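You operate a simulated robot arm through the tools that you are given. There is no shell and no other tool. Be economical: measure what you need, move in short steps, check, and stop when the job is done.

Carry out the task below with a simulated two-armed robot. There is one attempt and no reset: what you move stays moved.

Task
Wipe the spill off the coolant cart, latch its loose back pot lid and restart the pump.
Fine: use the cart's rag and leave it in the drip tray; latch before starting; vent till the gauge reads OK; leave the other pot; spill no more. What is to be rubbed or washed off counts as gone when no trace of it is left.

It is judged by the outcome, as a careful person would: the job done as asked, and still so three seconds after it is handed in. It fails if anything else is knocked over, pushed out of place, dropped, spilled or broken. A push-on lid holds only when it is set on centred and level and pressed home; a screw cap is set on level and turned clockwise until tight.

Robot
Two 7-joint arms with two-finger parallel grippers on one trunk, on a base that drives. Base frame: it is fixed to the floor where the robot stands at the start and does not move with it; the origin is under the middle of the robot, x ahead of it, y to its left, z up. Readings come in mm, degrees, newtons and seconds.
The left shoulder is at the start at [60, 147, 480], the right one opposite. With the tool pointing down near the work surface each hand reaches from about 100 to 700 mm from the robot's upright axis, wherever it stands, measured 20 degrees to its own side. Places, roughly: back lid latch [1600, -200, 800]; back pot valve [1600, -300, 700]; back pressure gauge [1500, -200, 700]; back vent button [1700, -100, 800]; coolant cart [1800, 200, 600]; drip tray on the coolant cart [1500, 400, 600]; filler valve [1700, 100, 700]; front pot valve [1200, 200, 700]; front pressure gauge [1300, 100, 700]; hose end [1500, 0, 750]; hose latch [1500, 0, 700]; left drain valve [1400, 600, 300]; pump switch [1400, -100, 700]; rag [1750, 250, 750]; right drain valve [1300, 500, 300]; spill on the cart [1400, 100, 600]. Payload 3.43 kg a hand.
The TCP of each hand is the grasp point between the finger pads, 30 mm short of the fingertips. In the tool frame z runs along the fingers and y along their closing line. The gripper opens to 94 mm. The fingers are 28 mm wide and 10 mm thick; the gripper's body (50 by 96 mm) begins 55 mm behind the TCP.
Orientation is told as [roll, pitch, yaw] about the base's x, y, z axes, in that order, counted from this pose: with the fingers straight down and closing along the base's y, the tool's x points along the base's -x, its y along +y and its z along -z.

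Tools
- The arms move only by the tool move_arm. It takes "left_series", "right_series" or both (then of equal length, played together; a hand with none holds still); each is a list of rows, each a list of 7 numbers: the finger opening in mm, from 0 to 94, then the shift along the tool's x, y, z in mm, then the turn, a rotation vector about the tool's x, y, z in degrees. In form: [[gripper, tx, ty, tz, wx, wy, wz], ...]. A call has 1 to 10 rows; each row shifts and turns the commanded pose from where the row before left it, along the tool's axes as they then stand. A row lasts 0.2 s, in which the tool goes at most 50 mm and 8.6 degrees; a call with a longer step from one row to the next is refused whole, and so is a gripper value outside its range. A pose out of reach is approached as far as the arm can. The call stops where the force on the tool passes 90 N (or 10 N more than at its start, if that is more) or the arm is blocked; 0.2 s more then pass. Each finger travels about 72 mm/s and halts on what it meets, pressing with about 27 N; the grip force reading is that of the motor and also rises with nothing between the fingers. The clock runs only during rows and for 0.2 s after the last one: add rows that do not move to give the fingers time. The reply holds the time, the measured pose of the TCP, the force on the tool along the base axes, the opening and the grip force, in the units named above and with some noise, with the torque about the TCP (base axes, N m) and any sound that the robot's microphone picked up.
- Cameras (640 x 400 px; columns grow to the right, rows downward): "scene" is now at [62.6, 13.6, 1130.7]; the picture's right is [0.15, -0.99, 0.00], its down [-0.41, -0.06, -0.91] and it looks along [0.90, 0.14, -0.41] (base axes); focal length 261 px, centre (320, 200). "left" rides on the left gripper at [76, -14, -103] in its tool frame; the picture's right is [0.18, 0.98, 0.00], its down [-0.75, 0.14, -0.64] and it looks along [-0.63, 0.12, 0.77] (tool axes); focal length 243 px, centre (320, 200). "right" rides on the right gripper at [76, 14, -103] in its tool frame; the picture's right is [-0.18, 0.98, 0.00], its down [-0.75, -0.14, -0.64] and it looks along [-0.63, -0.12, 0.77] (tool axes); focal length 243 px, centre (320, 200). There is no depth. A picture from a camera that has moved, and an enlarged one, comes with that camera's place and axes in the base frame and with its lens.
- snapshot(camera): a new picture of that camera. No time passes.
- slide_trunk(by): slides the trunk up (or, below 0, down) by that many mm; the arms and the scene camera ride with it, the base frame stays. It gives what a move gives, with no picture.
- drive_base(legs): drives the robot by 1 to 6 legs, each [ahead, left, turn to the left] in mm, mm and degrees, along the robot's own axes; the way and the turn of a leg run together, so that a leg with both is an arc; at most 1500 mm and 180 degrees a leg. The arms and the cameras ride along, it lands a little off, and it stops where it bumps. It gives what a move gives.
- turn_head(pan, tilt): turns the head with the scene camera to pan (to the left, within 86 degrees either way) and tilt (down, from -29 to 69), counted from straight ahead of the robot. It gives what a move gives.
- close_up(camera, box): a new picture of the part [left, top, right, bottom] of that camera's present view, enlarged. No time passes.
- sign_off(): hands the job in; it is judged then, once.

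Go step by step. Nothing tells you exact positions but the pictures and the camera data: compare them with the known pose of the tool, close in by small moves and look again before you grip or let go. The budget is 120 turns and 92 pictures, counting those below and the enlarged ones. Unless the task says otherwise, let go and move clear before handing in, and close with one line.

The tools are called after "Call:" as a command line: name --argument value ..., lists and objects as JSON in quotes. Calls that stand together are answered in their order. move_arm: Moves the arms, as the interface text tells. Its arguments: {"type":"object","properties":{"left_series":{"type":"array"},"right_series":{"type":"array"}},"required":[]} The other tools are called the same way: slide_trunk (by) slides the trunk up or down; drive_base (legs) drives the base; turn_head (pan, tilt) turns the head that bears the scene camera; snapshot (camera) takes a picture; close_up (camera, box) takes an enlarged picture of a part of a camera's view; sign_off () hands the job in.

At the start:

```text
clock: 0.0
left_tcp_pos: [411.4, 278.3, 886.4]
left_tcp_rot: [-0.1, 0.0, 0.0]
left_contact_force: [-0.7, -0.7, -0.2]
left_ft_torque: [-0.01, -0.04, 0.03]
left_width: 94.0
left_finger_force: 0.0
right_tcp_pos: [375.3, -71.1, 906.4]
right_tcp_rot: [0.1, 0.0, 0.0]
right_contact_force: [0.4, 0.0, -0.6]
right_ft_torque: [0.0, 0.02, 0.03]
right_width: 94.1
right_finger_force: 0.1
trunk travel left (down, up): [-187.0, 63.0]
robot x, y, heading: [1.5, 0.7, 0.0]
head pan, tilt: [8.6, 24.4]
```

scene: 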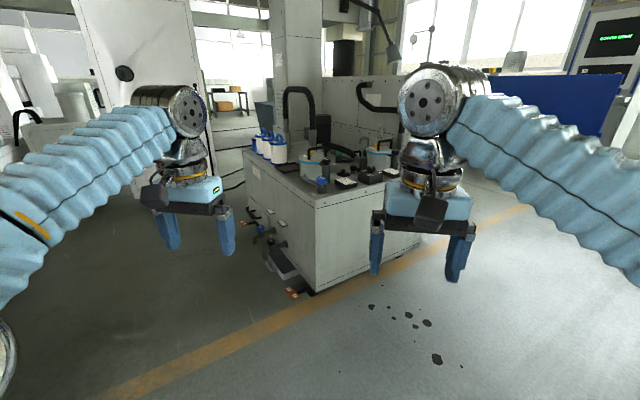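
right: 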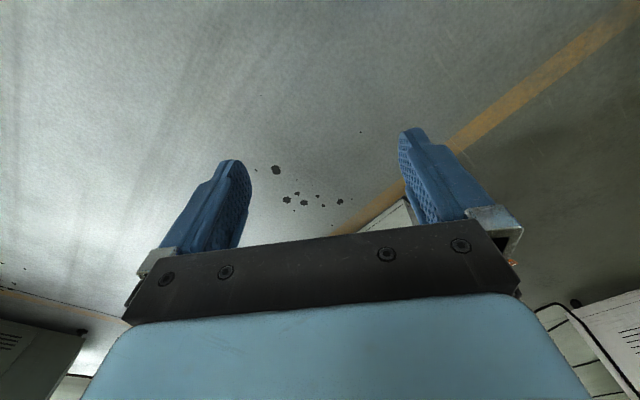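
left: 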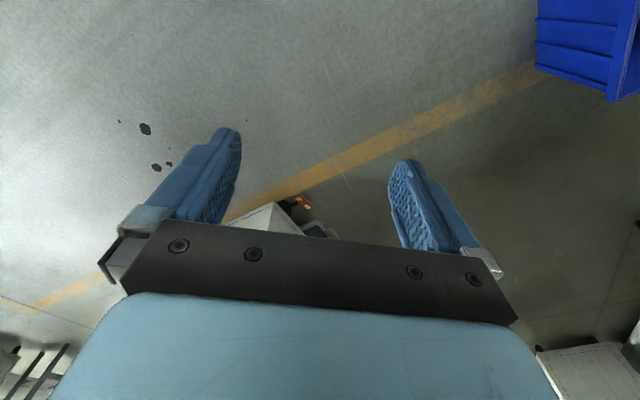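

I see the coolant cart ahead between the hands; I'll enlarge it to understand the layout first.

Call:
close_up --camera "scene" --box '[230, 80, 430, 205]'

Call:
close_up --camera "scene" --box '[230, 180, 430, 305]'

```text
3.20 times, centred on (330, 142) of scene
camera zoom: at [62.6, 13.6, 1130.7], right [0.15, -0.99, 0.0], down [-0.41, -0.06, -0.91], along [0.9, 0.14, -0.41], focal length 835 px, centre (288, 384)
```

zoom: 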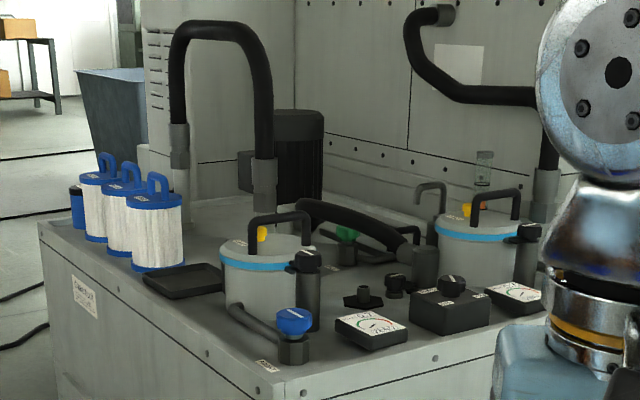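

```text
3.20 times, centred on (330, 242) of scene
camera zoom: at [62.6, 13.6, 1130.7], right [0.15, -0.99, 0.0], down [-0.41, -0.06, -0.91], along [0.9, 0.14, -0.41], focal length 835 px, centre (288, 64)
```

zoom: 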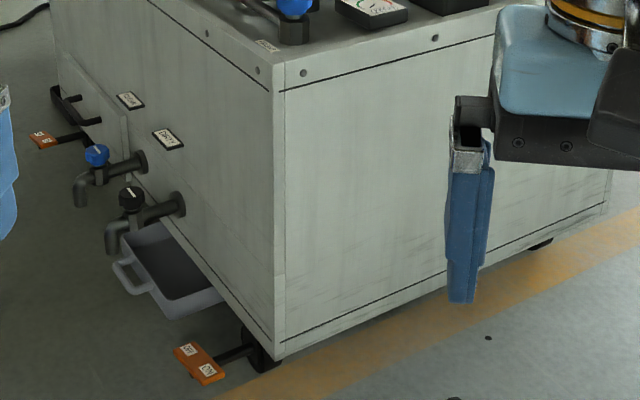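

The cart's front face seems to look toward me and to the right (normal about 33° off); I'll drive to stand in front of it at a distance and look again.

Call:
drive_base --legs '[[600, -480, 0], [0, 0, 33]]'

Call:
turn_head --pan 0 --tilt 25

Call:
snapshot --camera "scene"

Call:
close_up --camera "scene" --box '[220, 100, 420, 225]'

```text
clock: 5.8
left_tcp_pos: [805.4, -31.3, 885.7]
left_tcp_rot: [-0.1, 0.0, 32.1]
left_contact_force: [0.4, -0.4, -0.2]
left_ft_torque: [0.0, 0.02, -0.02]
left_width: 94.1
left_finger_force: 0.1
right_tcp_pos: [960.0, -346.9, 906.8]
right_tcp_rot: [0.1, 0.0, 32.1]
right_contact_force: [-0.1, 0.5, -0.1]
right_ft_torque: [0.02, -0.04, -0.03]
right_width: 94.0
right_finger_force: 0.1
trunk travel left (down, up): [-187.0, 63.0]
robot x, y, heading: [607.1, -487.9, 32.0]
head pan, tilt: [8.6, 24.4]
```

```text
clock: 6.5
left_tcp_pos: [804.8, -31.2, 884.4]
left_tcp_rot: [0.0, 0.0, 32.1]
left_contact_force: [0.3, 0.7, -0.6]
left_ft_torque: [-0.01, -0.01, 0.01]
left_width: 94.1
left_finger_force: 0.0
right_tcp_pos: [960.4, -348.1, 906.6]
right_tcp_rot: [0.1, -0.1, 32.1]
right_contact_force: [-0.6, -0.7, 0.5]
right_ft_torque: [0.03, -0.02, -0.02]
right_width: 94.2
right_finger_force: 0.2
trunk travel left (down, up): [-187.0, 63.0]
robot x, y, heading: [605.3, -488.7, 31.9]
head pan, tilt: [0.0, 25.0]
```

```text
86 pictures are left
camera scene: at [659.3, -453.5, 1129.7], right [0.53, -0.85, 0.0], down [-0.36, -0.23, -0.91], along [0.77, 0.48, -0.42], focal length 261 px, centre (320, 200)
```

scene: 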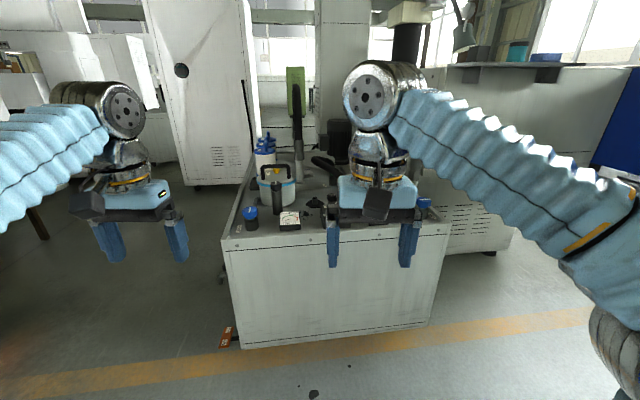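

```text
3.20 times, centred on (320, 162) of scene
camera zoom: at [659.3, -453.5, 1129.7], right [0.53, -0.85, 0.0], down [-0.36, -0.23, -0.91], along [0.77, 0.48, -0.42], focal length 835 px, centre (320, 320)
```

zoom: 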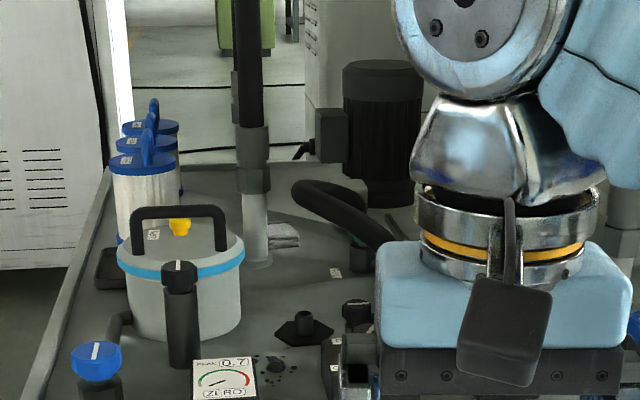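

The right arm hides the back half of the cart. I'll swing the right hand 300 mm to the right to see.

Call:
move_arm --right_series '[[94, 0, -50, 0, 0, 0, 0], [94, 0, -50, 0, 0, 0, 0], [94, 0, -50, 0, 0, 0, 0], [94, 0, -50, 0, 0, 0, 0], [94, 0, -50, 0, 0, 0, 0], [94, 0, -50, 0, 0, 0, 0], [94, 0, 0, 0, 0, 0, 0]]'

Call:
close_up --camera "scene" --box '[220, 120, 380, 220]'

Call:
close_up --camera "scene" --box '[300, 120, 460, 220]'

```text
clock: 8.1
left_tcp_pos: [806.3, -31.7, 887.3]
left_tcp_rot: [0.0, 0.0, 32.1]
left_contact_force: [0.4, 0.5, 0.0]
left_ft_torque: [0.02, 0.01, 0.02]
left_width: 93.8
left_finger_force: 0.1
right_tcp_pos: [1119.9, -601.4, 907.2]
right_tcp_rot: [0.1, 0.0, 32.2]
right_contact_force: [0.4, 0.1, 0.6]
right_ft_torque: [-0.04, -0.02, -0.02]
right_width: 94.1
right_finger_force: 0.0
trunk travel left (down, up): [-187.0, 63.0]
robot x, y, heading: [603.1, -486.6, 32.2]
head pan, tilt: [0.0, 25.0]
```

```text
4.00 times, centred on (300, 170) of scene
camera zoom: at [659.4, -453.7, 1129.7], right [0.53, -0.85, 0.0], down [-0.36, -0.22, -0.91], along [0.77, 0.48, -0.42], focal length 1044 px, centre (400, 320)
```

zoom: 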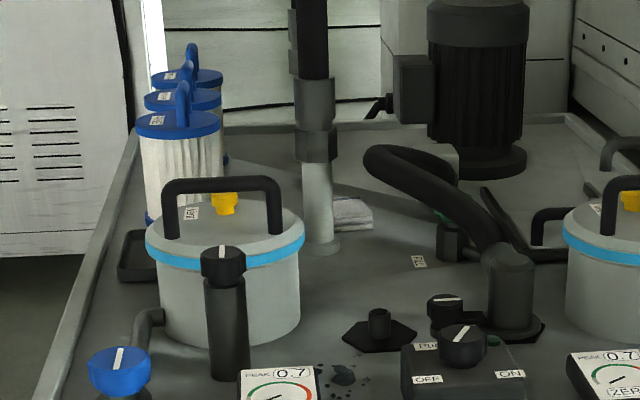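

```text
4.00 times, centred on (380, 170) of scene
camera zoom: at [659.4, -453.7, 1129.7], right [0.53, -0.85, 0.0], down [-0.36, -0.22, -0.91], along [0.77, 0.48, -0.42], focal length 1044 px, centre (80, 320)
```

zoom: 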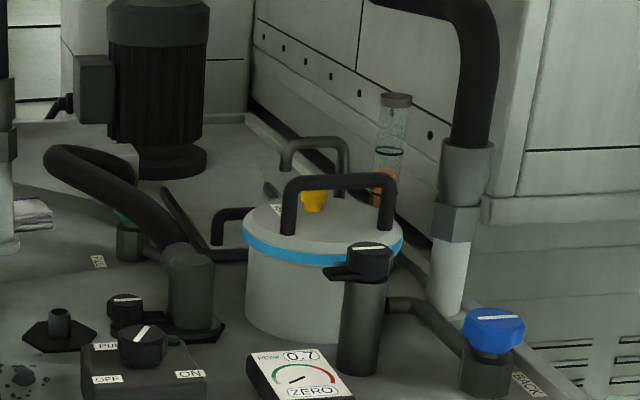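

The back pot is the right one, with its latch knob turned off the lid, pump switch box, gauges, spill near the front gauge and the rag behind the front pot. I'll square up to the cart (heading ~40°) and come closer for precise views.

Call:
drive_base --legs '[[420, -167, 8]]'

Call:
slide_trunk --by 60

Call:
turn_head --pan 0 --tilt 40

Call:
snapshot --camera "scene"

```text
clock: 10.7
left_tcp_pos: [1165.0, 90.4, 885.5]
left_tcp_rot: [0.0, 0.1, 39.5]
left_contact_force: [-0.6, -0.4, 1.1]
left_ft_torque: [-0.02, 0.02, -0.01]
left_width: 94.1
left_finger_force: 0.0
right_tcp_pos: [1552.2, -434.9, 907.5]
right_tcp_rot: [0.1, 0.1, 39.5]
right_contact_force: [0.0, 0.8, 0.2]
right_ft_torque: [0.03, 0.02, 0.01]
right_width: 94.0
right_finger_force: 0.0
trunk travel left (down, up): [-187.0, 63.0]
robot x, y, heading: [1025.3, -383.1, 39.6]
head pan, tilt: [0.0, 25.0]
```

```text
clock: 11.7
left_tcp_pos: [1165.2, 89.8, 947.2]
left_tcp_rot: [0.1, -0.1, 39.4]
left_contact_force: [-1.2, -0.4, 0.3]
left_ft_torque: [-0.01, 0.01, -0.01]
left_width: 94.1
left_finger_force: 0.0
right_tcp_pos: [1552.1, -434.4, 967.6]
right_tcp_rot: [0.0, 0.0, 39.5]
right_contact_force: [-0.4, 0.2, 0.6]
right_ft_torque: [-0.03, -0.01, 0.0]
right_width: 94.1
right_finger_force: 0.0
trunk travel left (down, up): [-247.0, 3.0]
robot x, y, heading: [1026.3, -388.9, 39.4]
head pan, tilt: [0.0, 25.0]
```

```text
clock: 12.5
left_tcp_pos: [1166.3, 89.7, 946.3]
left_tcp_rot: [0.0, 0.0, 39.6]
left_contact_force: [-0.2, 0.0, 0.5]
left_ft_torque: [0.01, 0.02, 0.0]
left_width: 93.7
left_finger_force: 0.0
right_tcp_pos: [1550.6, -435.0, 967.2]
right_tcp_rot: [0.1, 0.1, 39.5]
right_contact_force: [-0.1, -0.2, -0.1]
right_ft_torque: [-0.01, -0.02, -0.01]
right_width: 93.9
right_finger_force: 0.1
trunk travel left (down, up): [-247.0, 3.0]
robot x, y, heading: [1025.0, -387.0, 39.4]
head pan, tilt: [0.0, 40.0]
```

```text
82 pictures are left
camera scene: at [1069.6, -351.9, 1166.4], right [0.64, -0.77, 0.0], down [-0.5, -0.41, -0.77], along [0.59, 0.49, -0.64], focal length 261 px, centre (320, 200)
```

scene: 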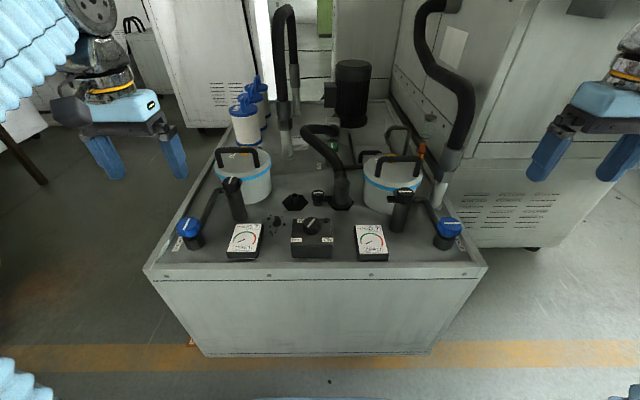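

Now squared up nicely. Enlarging the instruments, the pots and the rag area.

Call:
close_up --camera "scene" --box '[320, 140, 480, 270]'

Call:
close_up --camera "scene" --box '[170, 140, 330, 270]'

Call:
close_up --camera "scene" --box '[200, 90, 400, 190]'

```text
3.08 times, centred on (400, 205) of scene
camera zoom: at [1069.6, -351.9, 1166.4], right [0.64, -0.77, 0.0], down [-0.5, -0.41, -0.77], along [0.59, 0.49, -0.64], focal length 803 px, centre (74, 185)
```

zoom: 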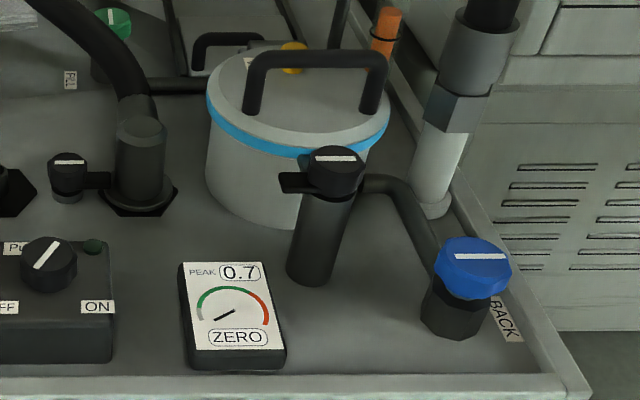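

```text
3.08 times, centred on (250, 205) of scene
camera zoom: at [1069.6, -351.9, 1166.4], right [0.64, -0.77, 0.0], down [-0.5, -0.41, -0.77], along [0.59, 0.49, -0.64], focal length 803 px, centre (535, 185)
```

zoom: 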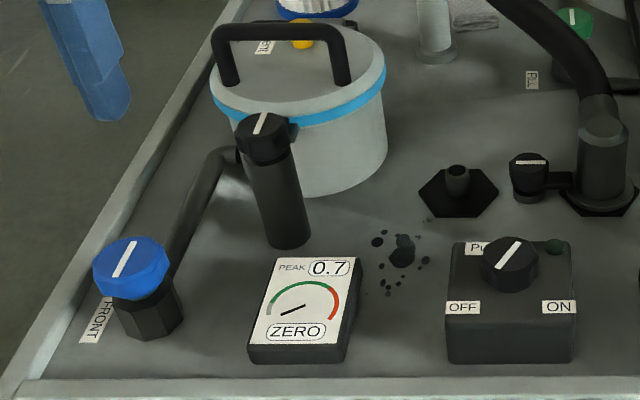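

```text
3.20 times, centred on (300, 140) of scene
camera zoom: at [1069.6, -351.9, 1166.4], right [0.64, -0.77, 0.0], down [-0.5, -0.41, -0.77], along [0.59, 0.49, -0.64], focal length 835 px, centre (384, 392)
```

zoom: 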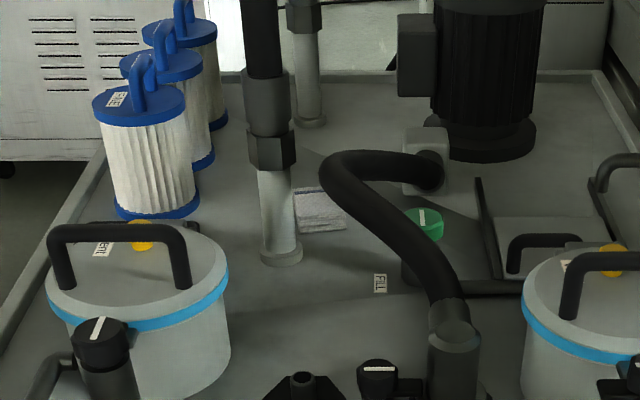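

The back latch tongue points left instead of over its lid; the gauge reads ZERO (pump off). Before moving in, I'll look straight down to see my own base's extent versus the cart's front.

Call:
turn_head --pan 0 --tilt 69

Call:
snapshot --camera "scene"

```text
clock: 13.4
left_tcp_pos: [1165.3, 89.6, 947.2]
left_tcp_rot: [0.0, 0.0, 39.5]
left_contact_force: [0.5, 0.3, 0.7]
left_ft_torque: [0.02, 0.01, -0.01]
left_width: 93.9
left_finger_force: 0.0
right_tcp_pos: [1550.5, -434.4, 967.9]
right_tcp_rot: [0.1, -0.1, 39.5]
right_contact_force: [0.1, 0.4, -0.4]
right_ft_torque: [0.02, 0.0, -0.02]
right_width: 93.9
right_finger_force: 0.0
trunk travel left (down, up): [-247.0, 3.0]
robot x, y, heading: [1025.8, -384.3, 39.7]
head pan, tilt: [0.0, 68.8]
```

```text
78 pictures are left
camera scene: at [1047.2, -370.4, 1130.3], right [0.64, -0.77, 0.0], down [-0.72, -0.59, -0.36], along [0.28, 0.23, -0.93], focal length 261 px, centre (320, 200)
```

scene: 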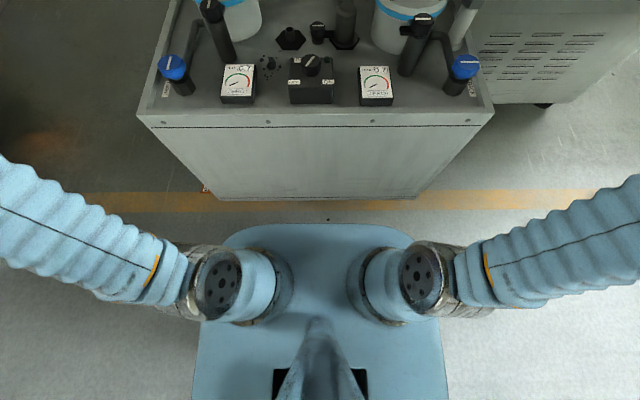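

My body front sits about 200 mm short of the cart. I'll move 120 mm closer and view the back pot again.

Call:
drive_base --legs '[[120, 0, 0]]'

Call:
turn_head --pan -15 --tilt 45

Call:
snapshot --camera "scene"

Call:
snapshot --camera "right"

```text
clock: 14.6
left_tcp_pos: [1253.7, 165.1, 946.8]
left_tcp_rot: [0.0, 0.0, 39.6]
left_contact_force: [0.7, 0.4, 0.1]
left_ft_torque: [0.01, -0.02, -0.02]
left_width: 93.7
left_finger_force: 0.0
right_tcp_pos: [1639.9, -360.8, 967.9]
right_tcp_rot: [0.1, 0.0, 39.7]
right_contact_force: [-0.5, 0.2, 0.1]
right_ft_torque: [0.02, 0.0, 0.0]
right_width: 94.0
right_finger_force: 0.1
trunk travel left (down, up): [-247.0, 3.0]
robot x, y, heading: [1116.0, -314.1, 39.6]
head pan, tilt: [0.0, 68.8]
```

```text
clock: 15.5
left_tcp_pos: [1254.9, 164.6, 946.8]
left_tcp_rot: [0.1, -0.1, 39.5]
left_contact_force: [0.2, 0.2, 0.4]
left_ft_torque: [0.01, -0.02, -0.04]
left_width: 93.8
left_finger_force: 0.1
right_tcp_pos: [1641.6, -359.6, 967.0]
right_tcp_rot: [0.0, 0.0, 39.6]
right_contact_force: [-0.2, 0.1, 0.1]
right_ft_torque: [0.02, -0.01, -0.03]
right_width: 94.4
right_finger_force: 0.0
trunk travel left (down, up): [-247.0, 3.0]
robot x, y, heading: [1113.1, -310.7, 39.6]
head pan, tilt: [-15.0, 45.0]
```

```text
77 pictures are left
camera scene: at [1167.2, -298.5, 1159.1], right [0.42, -0.91, 0.0], down [-0.64, -0.29, -0.71], along [0.64, 0.29, -0.71], focal length 261 px, centre (320, 200)
```

scene: 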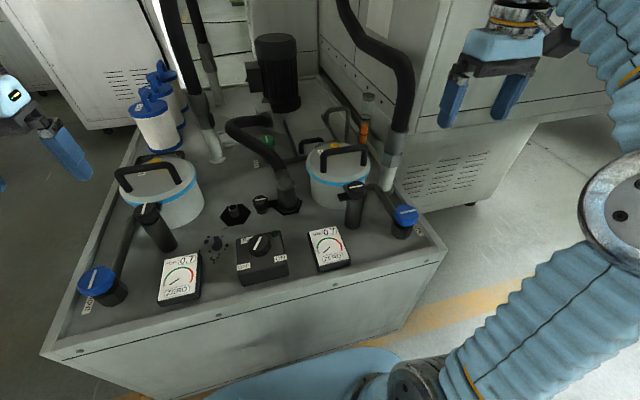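

```text
76 pictures are left
camera right: at [1573.3, -398.5, 1070.6], right [-0.48, 0.88, 0.0], down [0.67, 0.37, 0.64], along [0.56, 0.31, -0.77], focal length 243 px, centre (320, 200)
```

right: 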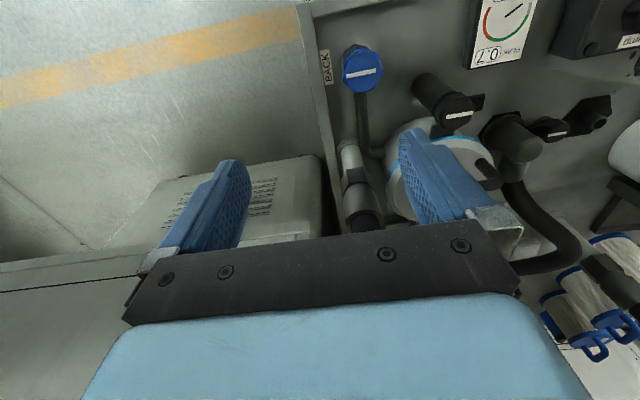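

Triangulating the two views, the back latch knob's top is at about (1585, −200, 775). I'll bring the right hand above it and begin turning the wrist so the fingers close across the tongue.

Call:
move_arm --right_series '[[94, -15, 39.5, 0, 0, 0, 0], [94, -15, 39.5, 0, 0, 0, 0], [94, -15, 39.5, 10, 0, 0, 0], [94, -15, 39.5, 20, 0, 0, 0], [94, 0, 0, 0, 0, 0, -8.5], [94, 0, 0, 0, 0, 0, -8.5], [94, 0, 0, 0, 0, 0, -8.5], [94, 0, 0, 0, 0, 0, -8.5], [94, 0, 0, 0, 0, 0, -8.5], [94, 0, 0, 0, 0, 0, -8.5]]'

Call:
snapshot --camera "right"

Call:
close_up --camera "scene" --box '[270, 70, 430, 230]'

```text
clock: 17.7
left_tcp_pos: [1255.0, 163.7, 947.4]
left_tcp_rot: [0.0, 0.1, 39.6]
left_contact_force: [0.1, 0.3, -0.2]
left_ft_torque: [0.0, -0.03, 0.0]
left_width: 94.1
left_finger_force: 0.0
right_tcp_pos: [1587.3, -201.4, 938.0]
right_tcp_rot: [0.0, 0.1, 90.7]
right_contact_force: [0.9, -0.1, -0.1]
right_ft_torque: [0.01, 0.02, -0.02]
right_width: 94.3
right_finger_force: 0.0
trunk travel left (down, up): [-247.0, 3.0]
robot x, y, heading: [1115.5, -308.4, 39.6]
head pan, tilt: [-15.0, 45.0]
```

```text
75 pictures are left
camera right: at [1573.9, -278.3, 1041.1], right [-0.99, 0.17, 0.0], down [0.13, 0.75, 0.64], along [0.11, 0.63, -0.77], focal length 243 px, centre (320, 200)
```

right: 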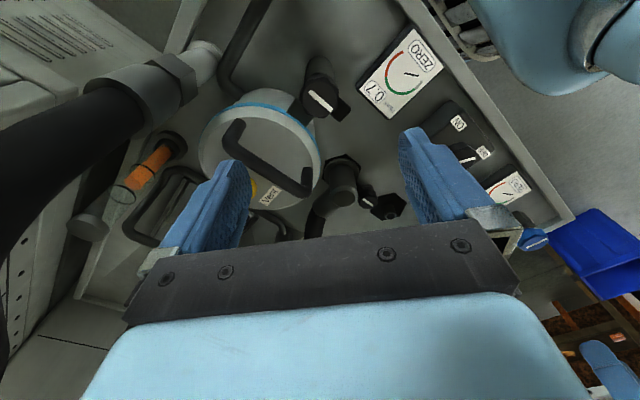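

```text
2.50 times, centred on (350, 150) of scene
camera zoom: at [1167.2, -298.4, 1159.1], right [0.42, -0.91, 0.0], down [-0.64, -0.29, -0.71], along [0.64, 0.29, -0.71], focal length 653 px, centre (245, 325)
```

zoom: 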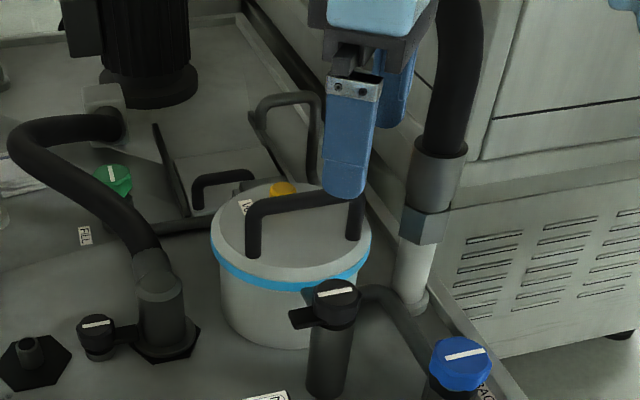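

Knob confirmed at about (1583, −198, 775), tongue pointing at ~142°, pot centre at ~35°, so it needs about a 107° clockwise turn. I'll turn the hand to yaw ~142° and lower partway.

Call:
move_arm --right_series '[[94, 0, 0, 0, 0, 0, -8.5], [94, 0, 0, 0, 0, 0, -8.5], [94, 0, 0, 0, 0, 0, -8.5], [94, 0, 0, 0, 0, 0, -8.5], [94, 0, 0, 0, 0, 0, -8.5], [94, 0, 0, 0, 0, 0, -8.5], [94, 0, 0, 40, 0, 0, 0], [94, 0, 0, 40, 0, 0, 0], [94, 0, 0, 0, 0, 0, 0]]'

Call:
snapshot --camera "right"

Call:
close_up --camera "scene" --box '[270, 70, 430, 230]'

```text
clock: 19.7
left_tcp_pos: [1254.3, 163.5, 947.6]
left_tcp_rot: [0.0, 0.0, 39.6]
left_contact_force: [-1.1, 0.0, -0.3]
left_ft_torque: [0.0, -0.04, -0.04]
left_width: 94.1
left_finger_force: 0.0
right_tcp_pos: [1585.8, -202.1, 854.6]
right_tcp_rot: [0.0, -0.1, 141.5]
right_contact_force: [0.1, 0.7, 0.2]
right_ft_torque: [0.01, -0.03, -0.06]
right_width: 93.9
right_finger_force: 0.1
trunk travel left (down, up): [-247.0, 3.0]
robot x, y, heading: [1115.3, -313.2, 39.4]
head pan, tilt: [-15.0, 45.0]
```

```text
73 pictures are left
camera right: at [1637.6, -261.1, 958.1], right [-0.76, -0.66, 0.0], down [-0.5, 0.58, 0.64], along [-0.42, 0.49, -0.77], focal length 243 px, centre (320, 200)
```

right: 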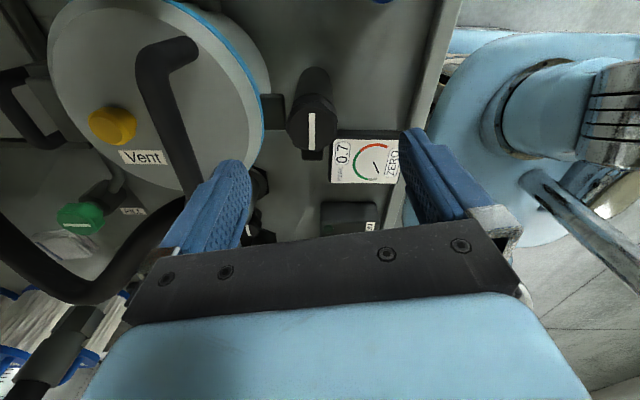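

```text
2.50 times, centred on (350, 150) of scene
camera zoom: at [1167.3, -298.5, 1159.1], right [0.42, -0.91, 0.0], down [-0.64, -0.29, -0.71], along [0.64, 0.29, -0.71], focal length 653 px, centre (245, 325)
```

zoom: 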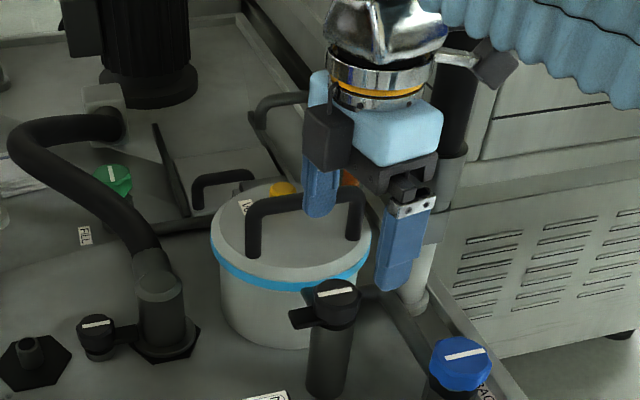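

The knob sits between the open fingers. I'll narrow to 70 mm, shift 5 mm, and lower so the fingertips flank the knob (TCP z ≈ 786).

Call:
move_arm --right_series '[[70, -2, -4, 0, 0, 0, 0], [70, 0, 0, 20, 0, 0, 0], [70, 0, 0, 20, 0, 0, 0], [70, 0, 0, 15, 0, 0, 0], [70, 0, 0, 12, 0, 0, 0], [70, 0, 0, 0, 0, 0, 0]]'

Call:
snapshot --camera "right"

Call:
close_up --camera "scene" --box '[300, 120, 420, 220]'

```text
clock: 21.1
left_tcp_pos: [1254.5, 164.8, 946.3]
left_tcp_rot: [0.0, -0.1, 39.7]
left_contact_force: [0.2, 0.1, 0.7]
left_ft_torque: [0.03, 0.03, -0.01]
left_width: 93.8
left_finger_force: 0.1
right_tcp_pos: [1588.6, -193.8, 789.3]
right_tcp_rot: [-0.1, -0.2, 141.7]
right_contact_force: [-0.4, -0.4, 0.7]
right_ft_torque: [0.0, 0.03, -0.03]
right_width: 70.0
right_finger_force: 0.0
trunk travel left (down, up): [-247.0, 3.0]
robot x, y, heading: [1113.9, -314.2, 39.8]
head pan, tilt: [-15.0, 45.0]
```

```text
71 pictures are left
camera right: at [1639.1, -253.3, 893.3], right [-0.76, -0.66, 0.0], down [-0.5, 0.58, 0.64], along [-0.42, 0.48, -0.77], focal length 243 px, centre (320, 200)
```

right: 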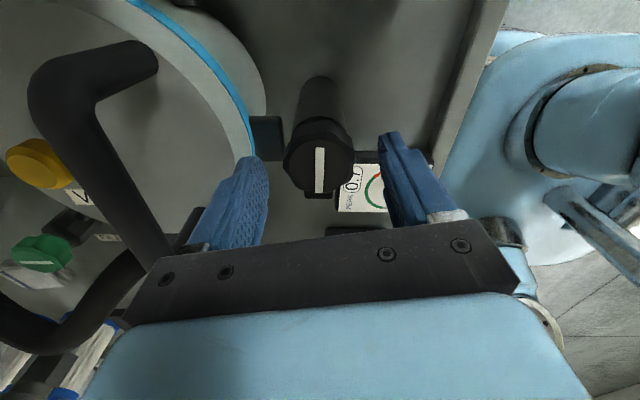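

```text
4.00 times, centred on (360, 170) of scene
camera zoom: at [1167.2, -298.4, 1159.1], right [0.42, -0.91, 0.0], down [-0.64, -0.29, -0.71], along [0.64, 0.29, -0.71], focal length 1044 px, centre (160, 320)
```

zoom: 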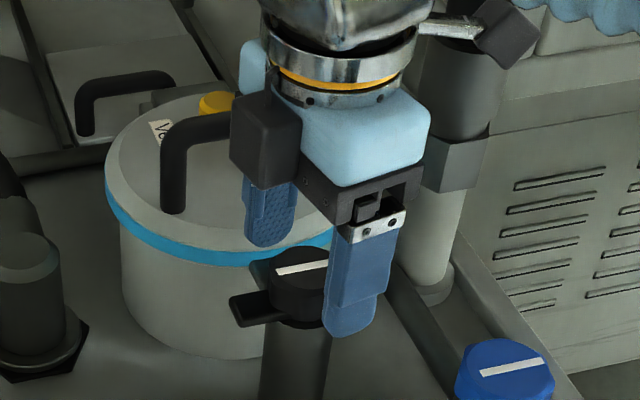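

The knob's top is a bit lower than thought (~765) and ~5 mm toward tool +x. Adjusting, lowering 10 mm and closing on it.

Call:
move_arm --right_series '[[70, 5, 0, 5, 0, 0, 0], [70, 0, 0, 5, 0, 0, 0], [60, 0, 0, 0, 0, 0, 0], [48, 0, 0, 0, 0, 0, 0], [36, 0, 0, 0, 0, 0, 0], [30, 0, 0, 0, 0, 0, 0], [30, 0, 0, 0, 0, 0, 0]]'

Call:
snapshot --camera "right"

```text
clock: 22.7
left_tcp_pos: [1255.0, 165.4, 946.7]
left_tcp_rot: [-0.1, 0.1, 39.6]
left_contact_force: [-0.6, -0.3, -0.2]
left_ft_torque: [0.02, 0.01, 0.01]
left_width: 93.8
left_finger_force: 0.1
right_tcp_pos: [1591.8, -197.0, 779.9]
right_tcp_rot: [-0.1, -0.1, 141.6]
right_contact_force: [9.4, 11.8, -0.6]
right_ft_torque: [0.61, -0.49, -0.13]
right_width: 41.3
right_finger_force: 45.6
trunk travel left (down, up): [-247.0, 3.0]
robot x, y, heading: [1118.3, -312.8, 39.7]
head pan, tilt: [-15.0, 45.0]
```

```text
69 pictures are left
camera right: at [1642.9, -256.4, 882.8], right [-0.76, -0.66, 0.0], down [-0.5, 0.58, 0.64], along [-0.42, 0.49, -0.77], focal length 243 px, centre (320, 200)
```

right: 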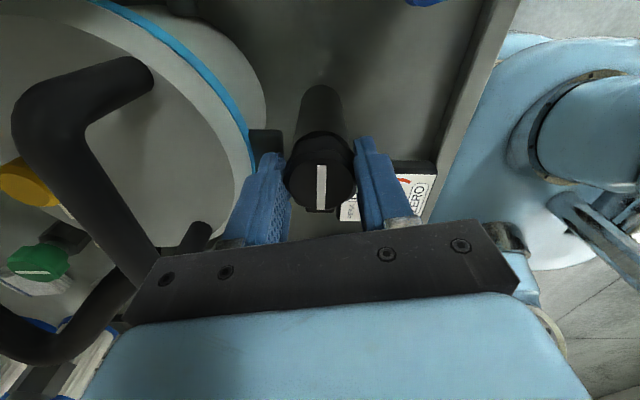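

Firm grip at 41 mm. I'll ease a slight side push and rotate the knob clockwise by about 50°, then check.

Call:
move_arm --right_series '[[30, 2, -2, 0, 0, 0, 0], [30, 0, 0, 0, 0, 0, 8.5], [30, 0, 0, 0, 0, 0, 8.5], [30, 0, 0, 0, 0, 0, 8.5], [30, 0, 0, 0, 0, 0, 8.5], [30, 0, 0, 0, 0, 0, 8.5], [30, 0, 0, 0, 0, 0, 8.5], [30, 0, 0, 0, 0, 0, 0]]'

Call:
snapshot --camera "right"

```text
clock: 24.5
left_tcp_pos: [1252.1, 163.9, 946.5]
left_tcp_rot: [-0.1, 0.0, 39.6]
left_contact_force: [-0.5, -0.4, -0.9]
left_ft_torque: [0.01, 0.03, -0.01]
left_width: 94.0
left_finger_force: 0.0
right_tcp_pos: [1588.0, -199.3, 779.4]
right_tcp_rot: [0.4, 0.1, 90.6]
right_contact_force: [-54.3, -6.8, -21.6]
right_ft_torque: [0.67, 0.05, 0.29]
right_width: 41.5
right_finger_force: 45.1
trunk travel left (down, up): [-247.0, 3.0]
robot x, y, heading: [1112.5, -313.3, 39.7]
head pan, tilt: [-15.0, 45.0]
```

```text
68 pictures are left
camera right: at [1576.3, -276.0, 883.4], right [-0.98, 0.17, 0.01], down [0.14, 0.76, 0.64], along [0.11, 0.63, -0.77], focal length 243 px, centre (320, 200)
```

right: 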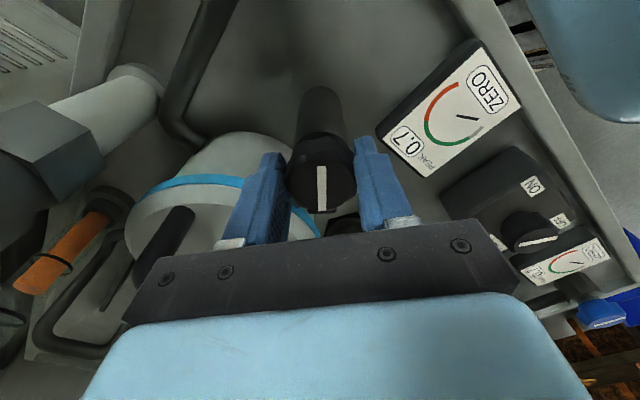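

The knob turns with the hand; there's a side load of ~54 N, so I'll relieve it by 3 mm and carry on turning.

Call:
move_arm --right_series '[[30, 0, 2, 0, 0, 0, 0], [30, 0, 1, 0, 0, 0, 0], [30, 0, 0, 0, 0, 0, 0]]'

```text
clock: 25.3
left_tcp_pos: [1254.2, 163.5, 947.5]
left_tcp_rot: [-0.1, 0.0, 39.6]
left_contact_force: [0.3, 0.4, 0.8]
left_ft_torque: [-0.01, 0.0, -0.03]
left_width: 93.8
left_finger_force: 0.2
right_tcp_pos: [1590.0, -200.4, 780.8]
right_tcp_rot: [0.1, 0.0, 90.6]
right_contact_force: [-34.1, -2.1, -14.1]
right_ft_torque: [-1.04, 0.59, 0.18]
right_width: 41.6
right_finger_force: 45.0
trunk travel left (down, up): [-247.0, 3.0]
robot x, y, heading: [1112.9, -315.3, 39.5]
head pan, tilt: [-15.0, 45.0]
```

Load is easing; a further small shift and the rest of the turn.

Call:
move_arm --right_series '[[30, 0, 4, 0, 0, 0, 0], [30, 0, 0, 0, 0, 0, 8], [30, 0, 0, 0, 0, 0, 8], [30, 0, 0, 0, 0, 0, 8], [30, 0, 0, 0, 0, 0, 8], [30, 0, 0, 0, 0, 0, 8], [30, 0, 0, 0, 0, 0, 0]]'

Call:
snapshot --camera "right"

Call:
close_up --camera "scene" --box '[300, 120, 420, 220]'

```text
clock: 26.9
left_tcp_pos: [1253.3, 164.3, 946.0]
left_tcp_rot: [-0.1, 0.0, 39.7]
left_contact_force: [-0.2, 0.4, 1.1]
left_ft_torque: [0.02, 0.03, 0.0]
left_width: 94.2
left_finger_force: 0.0
right_tcp_pos: [1584.3, -197.9, 780.1]
right_tcp_rot: [0.1, 0.1, 50.6]
right_contact_force: [-28.4, 5.1, -21.7]
right_ft_torque: [0.56, -0.23, 0.03]
right_width: 41.4
right_finger_force: 45.4
trunk travel left (down, up): [-247.0, 3.0]
robot x, y, heading: [1116.3, -312.1, 39.6]
head pan, tilt: [-15.0, 45.0]
```

```text
67 pictures are left
camera right: at [1526.5, -248.6, 883.5], right [-0.64, 0.77, 0.0], down [0.59, 0.49, 0.64], along [0.49, 0.41, -0.77], focal length 243 px, centre (320, 200)
```

right: 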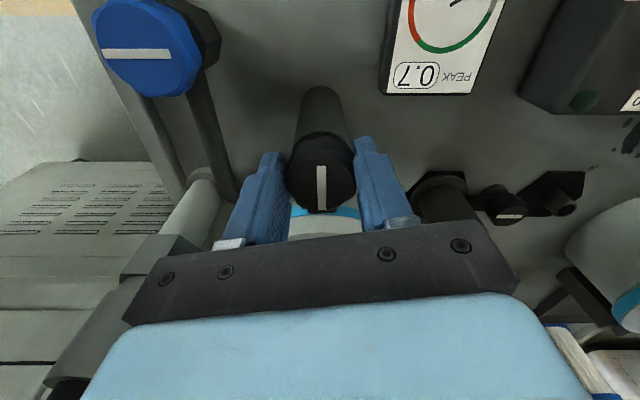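

```text
4.00 times, centred on (360, 170) of scene
camera zoom: at [1166.0, -297.7, 1159.0], right [0.42, -0.91, 0.0], down [-0.64, -0.29, -0.71], along [0.64, 0.29, -0.71], focal length 1044 px, centre (160, 320)
```

zoom: 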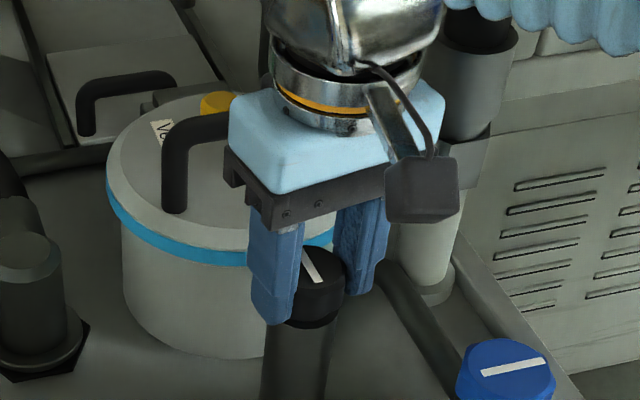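

Tongue is at ~50°, now pointing nearly at the pot (~40°). Turning another 10° and feeling for a stop.

Call:
move_arm --right_series '[[30, 0, 4, 0, 0, 0, 0], [30, 0, 0, 0, 0, 0, 5], [30, 0, 0, 0, 0, 0, 5], [30, 0, 0, 0, 0, 0, 0]]'

Call:
close_up --camera "right" --box '[240, 70, 440, 250]'

```text
clock: 27.9
left_tcp_pos: [1255.6, 163.7, 947.1]
left_tcp_rot: [-0.1, 0.1, 39.6]
left_contact_force: [0.1, 0.0, 0.3]
left_ft_torque: [0.01, 0.02, -0.02]
left_width: 94.3
left_finger_force: 0.2
right_tcp_pos: [1587.3, -196.8, 780.5]
right_tcp_rot: [0.0, -0.2, 40.4]
right_contact_force: [13.5, -2.9, -1.3]
right_ft_torque: [-0.06, -0.65, 0.65]
right_width: 41.7
right_finger_force: 45.0
trunk travel left (down, up): [-247.0, 3.0]
robot x, y, heading: [1113.9, -311.4, 40.1]
head pan, tilt: [-15.0, 45.0]
```

```text
2.22 times, centred on (340, 160) of right
camera zoom: at [1519.2, -235.5, 883.4], right [-0.5, 0.87, 0.0], down [0.66, 0.38, 0.65], along [0.56, 0.32, -0.76], focal length 539 px, centre (276, 289)
```

zoom: 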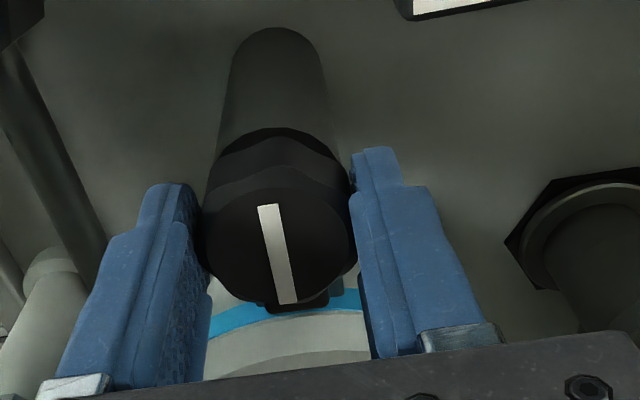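

Torque rose and the knob stopped following – it reached its stop. I'll open, lift clear, and look.

Call:
move_arm --right_series '[[50, 0, 0, 0, 0, 0, 0], [64, 0, 0, 0, 0, 0, 0], [70, 0, 0, -30, 0, 0, 0], [70, 0, 0, -50, 0, 0, 0], [70, 15, 0, -50, 0, 0, 0]]'

Call:
close_up --camera "right" --box '[220, 60, 440, 220]'

Call:
close_up --camera "scene" --box '[300, 120, 420, 220]'

```text
refused: row 5 steps farther than a row can; nothing moved
```

```text
2.50 times, centred on (330, 140) of right
camera zoom: at [1519.2, -235.5, 883.4], right [-0.5, 0.87, 0.0], down [0.66, 0.38, 0.65], along [0.56, 0.32, -0.76], focal length 606 px, centre (295, 350)
```

zoom: 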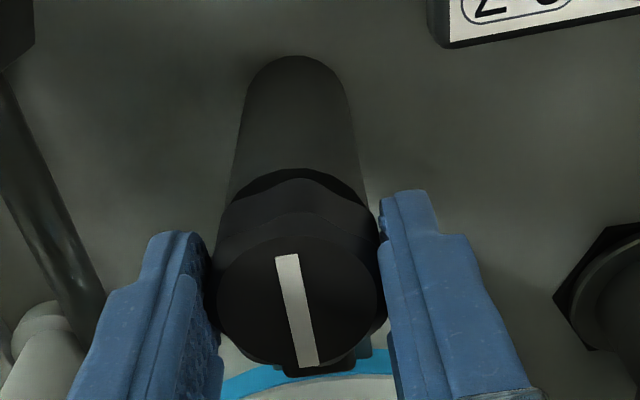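

```text
4.00 times, centred on (360, 170) of scene
camera zoom: at [1168.5, -298.6, 1159.3], right [0.42, -0.91, 0.0], down [-0.64, -0.29, -0.71], along [0.64, 0.29, -0.71], focal length 1044 px, centre (160, 320)
```

zoom: 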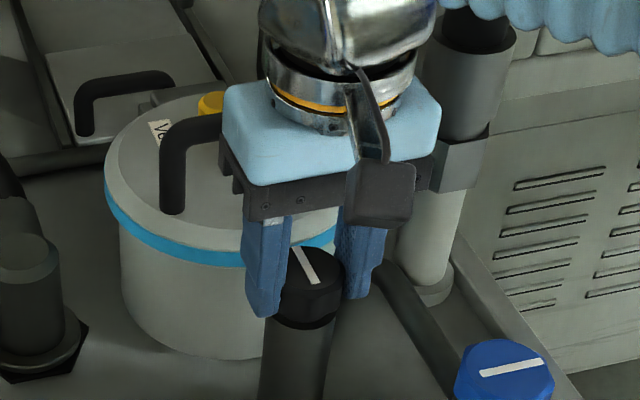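

That call was refused (step slightly too long). Releasing and lifting in legal steps.

Call:
move_arm --right_series '[[50, 0, 0, 0, 0, 0, 0], [64, 0, 0, 0, 0, 0, 0], [70, 0, 0, -30, 0, 0, 0], [70, 0, 0, -45, 0, 0, 0], [70, 30, -30, -20, 0, 0, 0], [70, 40, -30, 0, 0, 0, 0]]'

Call:
close_up --camera "scene" --box '[300, 120, 420, 220]'

```text
clock: 29.3
left_tcp_pos: [1254.2, 164.2, 946.4]
left_tcp_rot: [0.0, 0.0, 39.7]
left_contact_force: [0.1, 0.1, -0.4]
left_ft_torque: [-0.02, -0.01, -0.03]
left_width: 94.5
left_finger_force: 0.0
right_tcp_pos: [1565.7, -288.9, 877.7]
right_tcp_rot: [0.2, 0.1, 40.7]
right_contact_force: [-0.2, -0.1, -0.6]
right_ft_torque: [-0.04, 0.01, -0.01]
right_width: 70.0
right_finger_force: 0.0
trunk travel left (down, up): [-247.0, 3.0]
robot x, y, heading: [1111.0, -316.5, 39.7]
head pan, tilt: [-15.0, 45.0]
```

```text
4.00 times, centred on (360, 170) of scene
camera zoom: at [1167.3, -298.1, 1159.1], right [0.42, -0.91, 0.0], down [-0.64, -0.29, -0.71], along [0.64, 0.29, -0.71], focal length 1044 px, centre (160, 320)
```

zoom: 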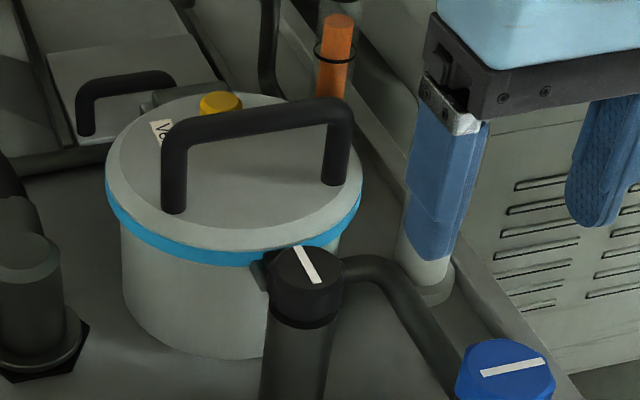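

The latch now points at the pot and sits on its lug, like the front one. Now the pump switch: a close look at its pointer.

Call:
close_up --camera "scene" --box '[190, 215, 300, 290]'

```text
5.33 times, centred on (245, 252) of scene
camera zoom: at [1167.3, -298.1, 1159.1], right [0.42, -0.91, 0.0], down [-0.64, -0.29, -0.71], along [0.64, 0.29, -0.71], focal length 1392 px, centre (720, -80)
```

zoom: 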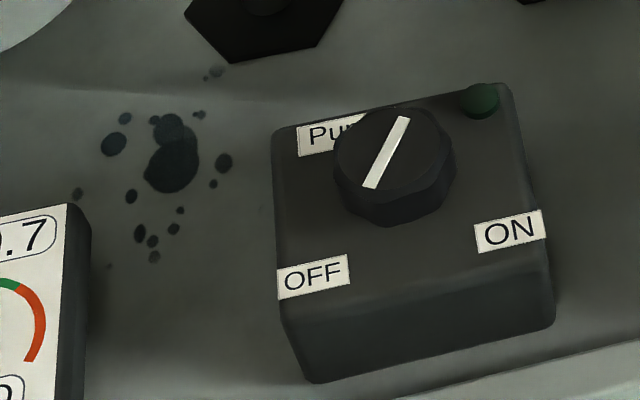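

The line's lower end points at OFF, so ON is ~90° counter-clockwise. I'll bring the right hand over the switch, turning the wrist back to start.

Call:
move_arm --right_series '[[70, -5, 48, 0, 0, 0, 0], [70, -5, 48, 0, 0, 0, 0], [70, -5, 48, 0, 0, 0, 0], [70, -5, 48, 0, 0, 0, 0], [70, -5, 48, 0, 0, 0, 0], [70, -2, 48, 10, 0, 0, 0], [70, 0, 0, 20, 0, 0, 8.5], [70, 0, 0, 20, 0, 0, 8.5], [70, 0, 0, 0, 0, 0, 8.5], [70, 0, 0, 0, 0, 0, 8.5]]'

Call:
snapshot --camera "right"

Call:
snapshot --camera "scene"

```text
clock: 31.5
left_tcp_pos: [1254.4, 163.8, 946.3]
left_tcp_rot: [0.0, -0.1, 39.6]
left_contact_force: [0.3, -0.4, 0.0]
left_ft_torque: [-0.04, -0.02, 0.0]
left_width: 94.0
left_finger_force: 0.1
right_tcp_pos: [1402.2, -53.0, 824.7]
right_tcp_rot: [-0.1, 0.0, 6.4]
right_contact_force: [0.1, -0.2, 0.3]
right_ft_torque: [-0.03, 0.01, -0.02]
right_width: 69.8
right_finger_force: 0.2
trunk travel left (down, up): [-247.0, 3.0]
robot x, y, heading: [1114.0, -313.6, 39.9]
head pan, tilt: [-15.0, 45.0]
```

```text
60 pictures are left
camera right: at [1325.3, -47.5, 927.2], right [0.07, 1.0, 0.0], down [0.77, -0.06, 0.64], along [0.64, -0.05, -0.77], focal length 243 px, centre (320, 200)
```

right: 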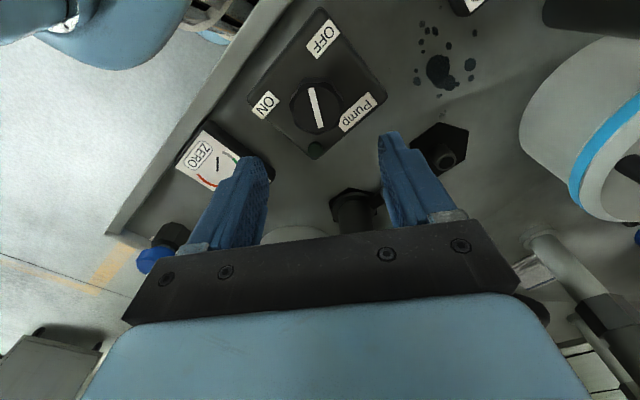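

```text
59 pictures are left
camera scene: at [1167.2, -298.4, 1159.1], right [0.42, -0.91, 0.0], down [-0.64, -0.29, -0.71], along [0.64, 0.29, -0.71], focal length 261 px, centre (320, 200)
```

scene: 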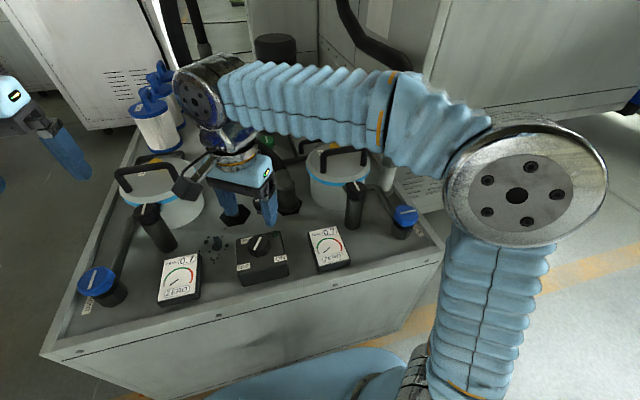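

Switch knob at about (1396, −57, 717). Centring on it and lowering so the tips flank it, then look before closing.

Call:
move_arm --right_series '[[70, 6, -3, 0, 0, 0, 8.5], [70, 0, 0, 30, 0, 0, 0], [70, 0, 0, 30, 0, 0, 0], [70, 0, 0, 20, 0, 0, 0], [70, 0, 0, 10, 0, 0, 0], [70, 0, 0, 0, 0, 0, 0]]'

Call:
snapshot --camera "right"

Call:
close_up --camera "scene" --box '[190, 175, 300, 290]'

```text
clock: 32.9
left_tcp_pos: [1254.0, 164.2, 946.3]
left_tcp_rot: [0.0, 0.0, 39.6]
left_contact_force: [0.8, 0.8, -0.2]
left_ft_torque: [-0.01, 0.02, -0.05]
left_width: 94.1
left_finger_force: 0.0
right_tcp_pos: [1397.4, -56.6, 735.6]
right_tcp_rot: [0.0, 0.1, -2.1]
right_contact_force: [0.3, 0.4, 0.4]
right_ft_torque: [0.0, 0.02, -0.01]
right_width: 69.9
right_finger_force: 0.1
trunk travel left (down, up): [-247.0, 3.0]
robot x, y, heading: [1114.4, -309.9, 39.6]
head pan, tilt: [-15.0, 45.0]
```

```text
58 pictures are left
camera right: at [1322.7, -39.7, 838.8], right [0.22, 0.98, 0.0], down [0.75, -0.17, 0.64], along [0.63, -0.14, -0.77], focal length 243 px, centre (320, 200)
```

right: 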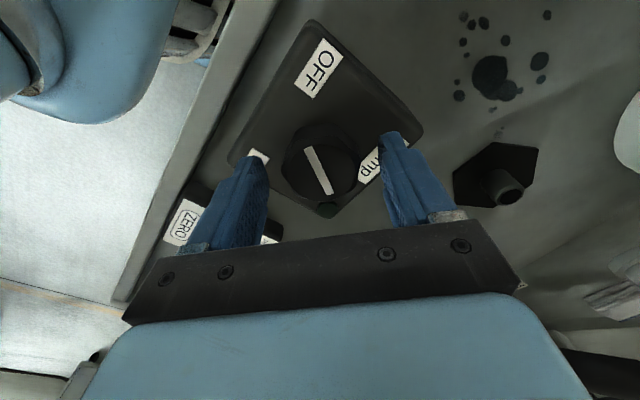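

```text
3.48 times, centred on (245, 232) of scene
camera zoom: at [1167.2, -298.4, 1159.1], right [0.42, -0.91, 0.0], down [-0.64, -0.29, -0.71], along [0.64, 0.29, -0.71], focal length 908 px, centre (581, 87)
```

zoom: 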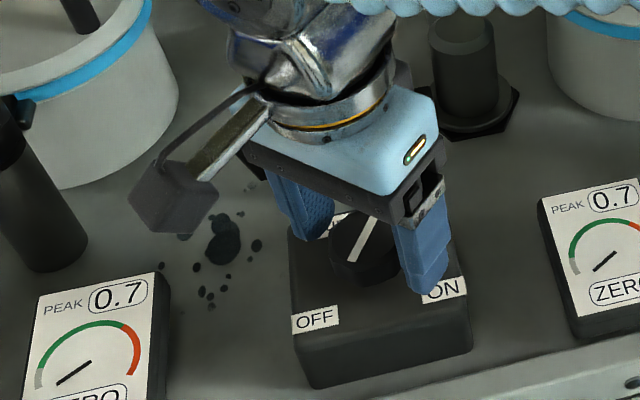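

Centred. Lowering 6 mm more and closing on the switch knob, then turning counter-clockwise about 45° and checking forces.

Call:
move_arm --right_series '[[70, 0, 0, 6, 0, 0, 0], [58, 0, 0, 0, 0, 0, 0], [46, 0, 0, 0, 0, 0, 0], [34, 0, 0, 0, 0, 0, 0], [28, 0, 0, 0, 0, 0, 0], [28, 0, 0, 0, 0, 0, 0]]'

```text
clock: 34.3
left_tcp_pos: [1254.1, 165.0, 944.8]
left_tcp_rot: [0.0, 0.0, 39.6]
left_contact_force: [-0.3, -0.1, 0.9]
left_ft_torque: [-0.04, 0.0, -0.02]
left_width: 93.7
left_finger_force: 0.0
right_tcp_pos: [1397.4, -54.6, 729.1]
right_tcp_rot: [0.1, 0.1, -1.9]
right_contact_force: [0.8, 10.2, -2.7]
right_ft_torque: [0.59, -0.08, -0.03]
right_width: 43.5
right_finger_force: 44.8
trunk travel left (down, up): [-247.0, 3.0]
robot x, y, heading: [1117.9, -314.9, 39.6]
head pan, tilt: [-15.0, 45.0]
```

Gripped at 43.5 mm. Turning counter-clockwise 34° first.

Call:
move_arm --right_series '[[28, 0, 2, 0, 0, 0, 0], [28, 0, 0, 0, 0, 0, -8.5], [28, 0, 0, 0, 0, 0, -8.5], [28, 0, 0, 0, 0, 0, -8.5], [28, 0, 0, 0, 0, 0, -8.5], [28, 0, 0, 0, 0, 0, 0]]'

Call:
close_up --camera "right" --box '[220, 60, 440, 220]'

```text
clock: 35.7
left_tcp_pos: [1254.4, 162.7, 946.8]
left_tcp_rot: [0.2, -0.1, 39.6]
left_contact_force: [-0.7, 0.5, 0.1]
left_ft_torque: [0.01, 0.02, -0.02]
left_width: 94.0
left_finger_force: 0.1
right_tcp_pos: [1396.0, -55.1, 729.7]
right_tcp_rot: [-0.1, 0.1, 32.1]
right_contact_force: [-8.8, -24.3, -0.7]
right_ft_torque: [-0.34, -0.28, 0.0]
right_width: 43.4
right_finger_force: 45.1
trunk travel left (down, up): [-247.0, 3.0]
robot x, y, heading: [1116.0, -314.2, 39.6]
head pan, tilt: [-15.0, 45.0]
```

```text
2.50 times, centred on (330, 140) of right
camera zoom: at [1325.2, -83.8, 832.7], right [-0.37, 0.93, 0.0], down [0.71, 0.28, 0.64], along [0.6, 0.23, -0.77], focal length 606 px, centre (295, 350)
```

zoom: 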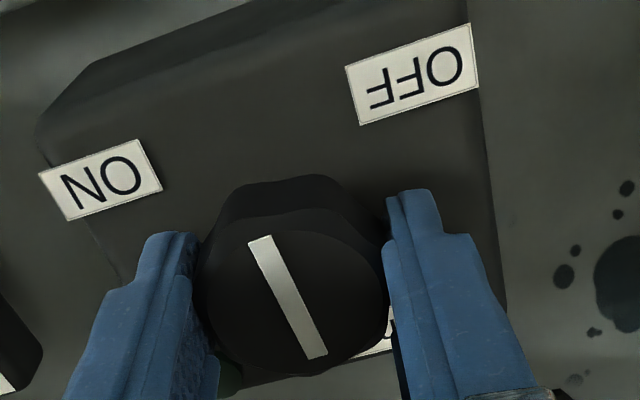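

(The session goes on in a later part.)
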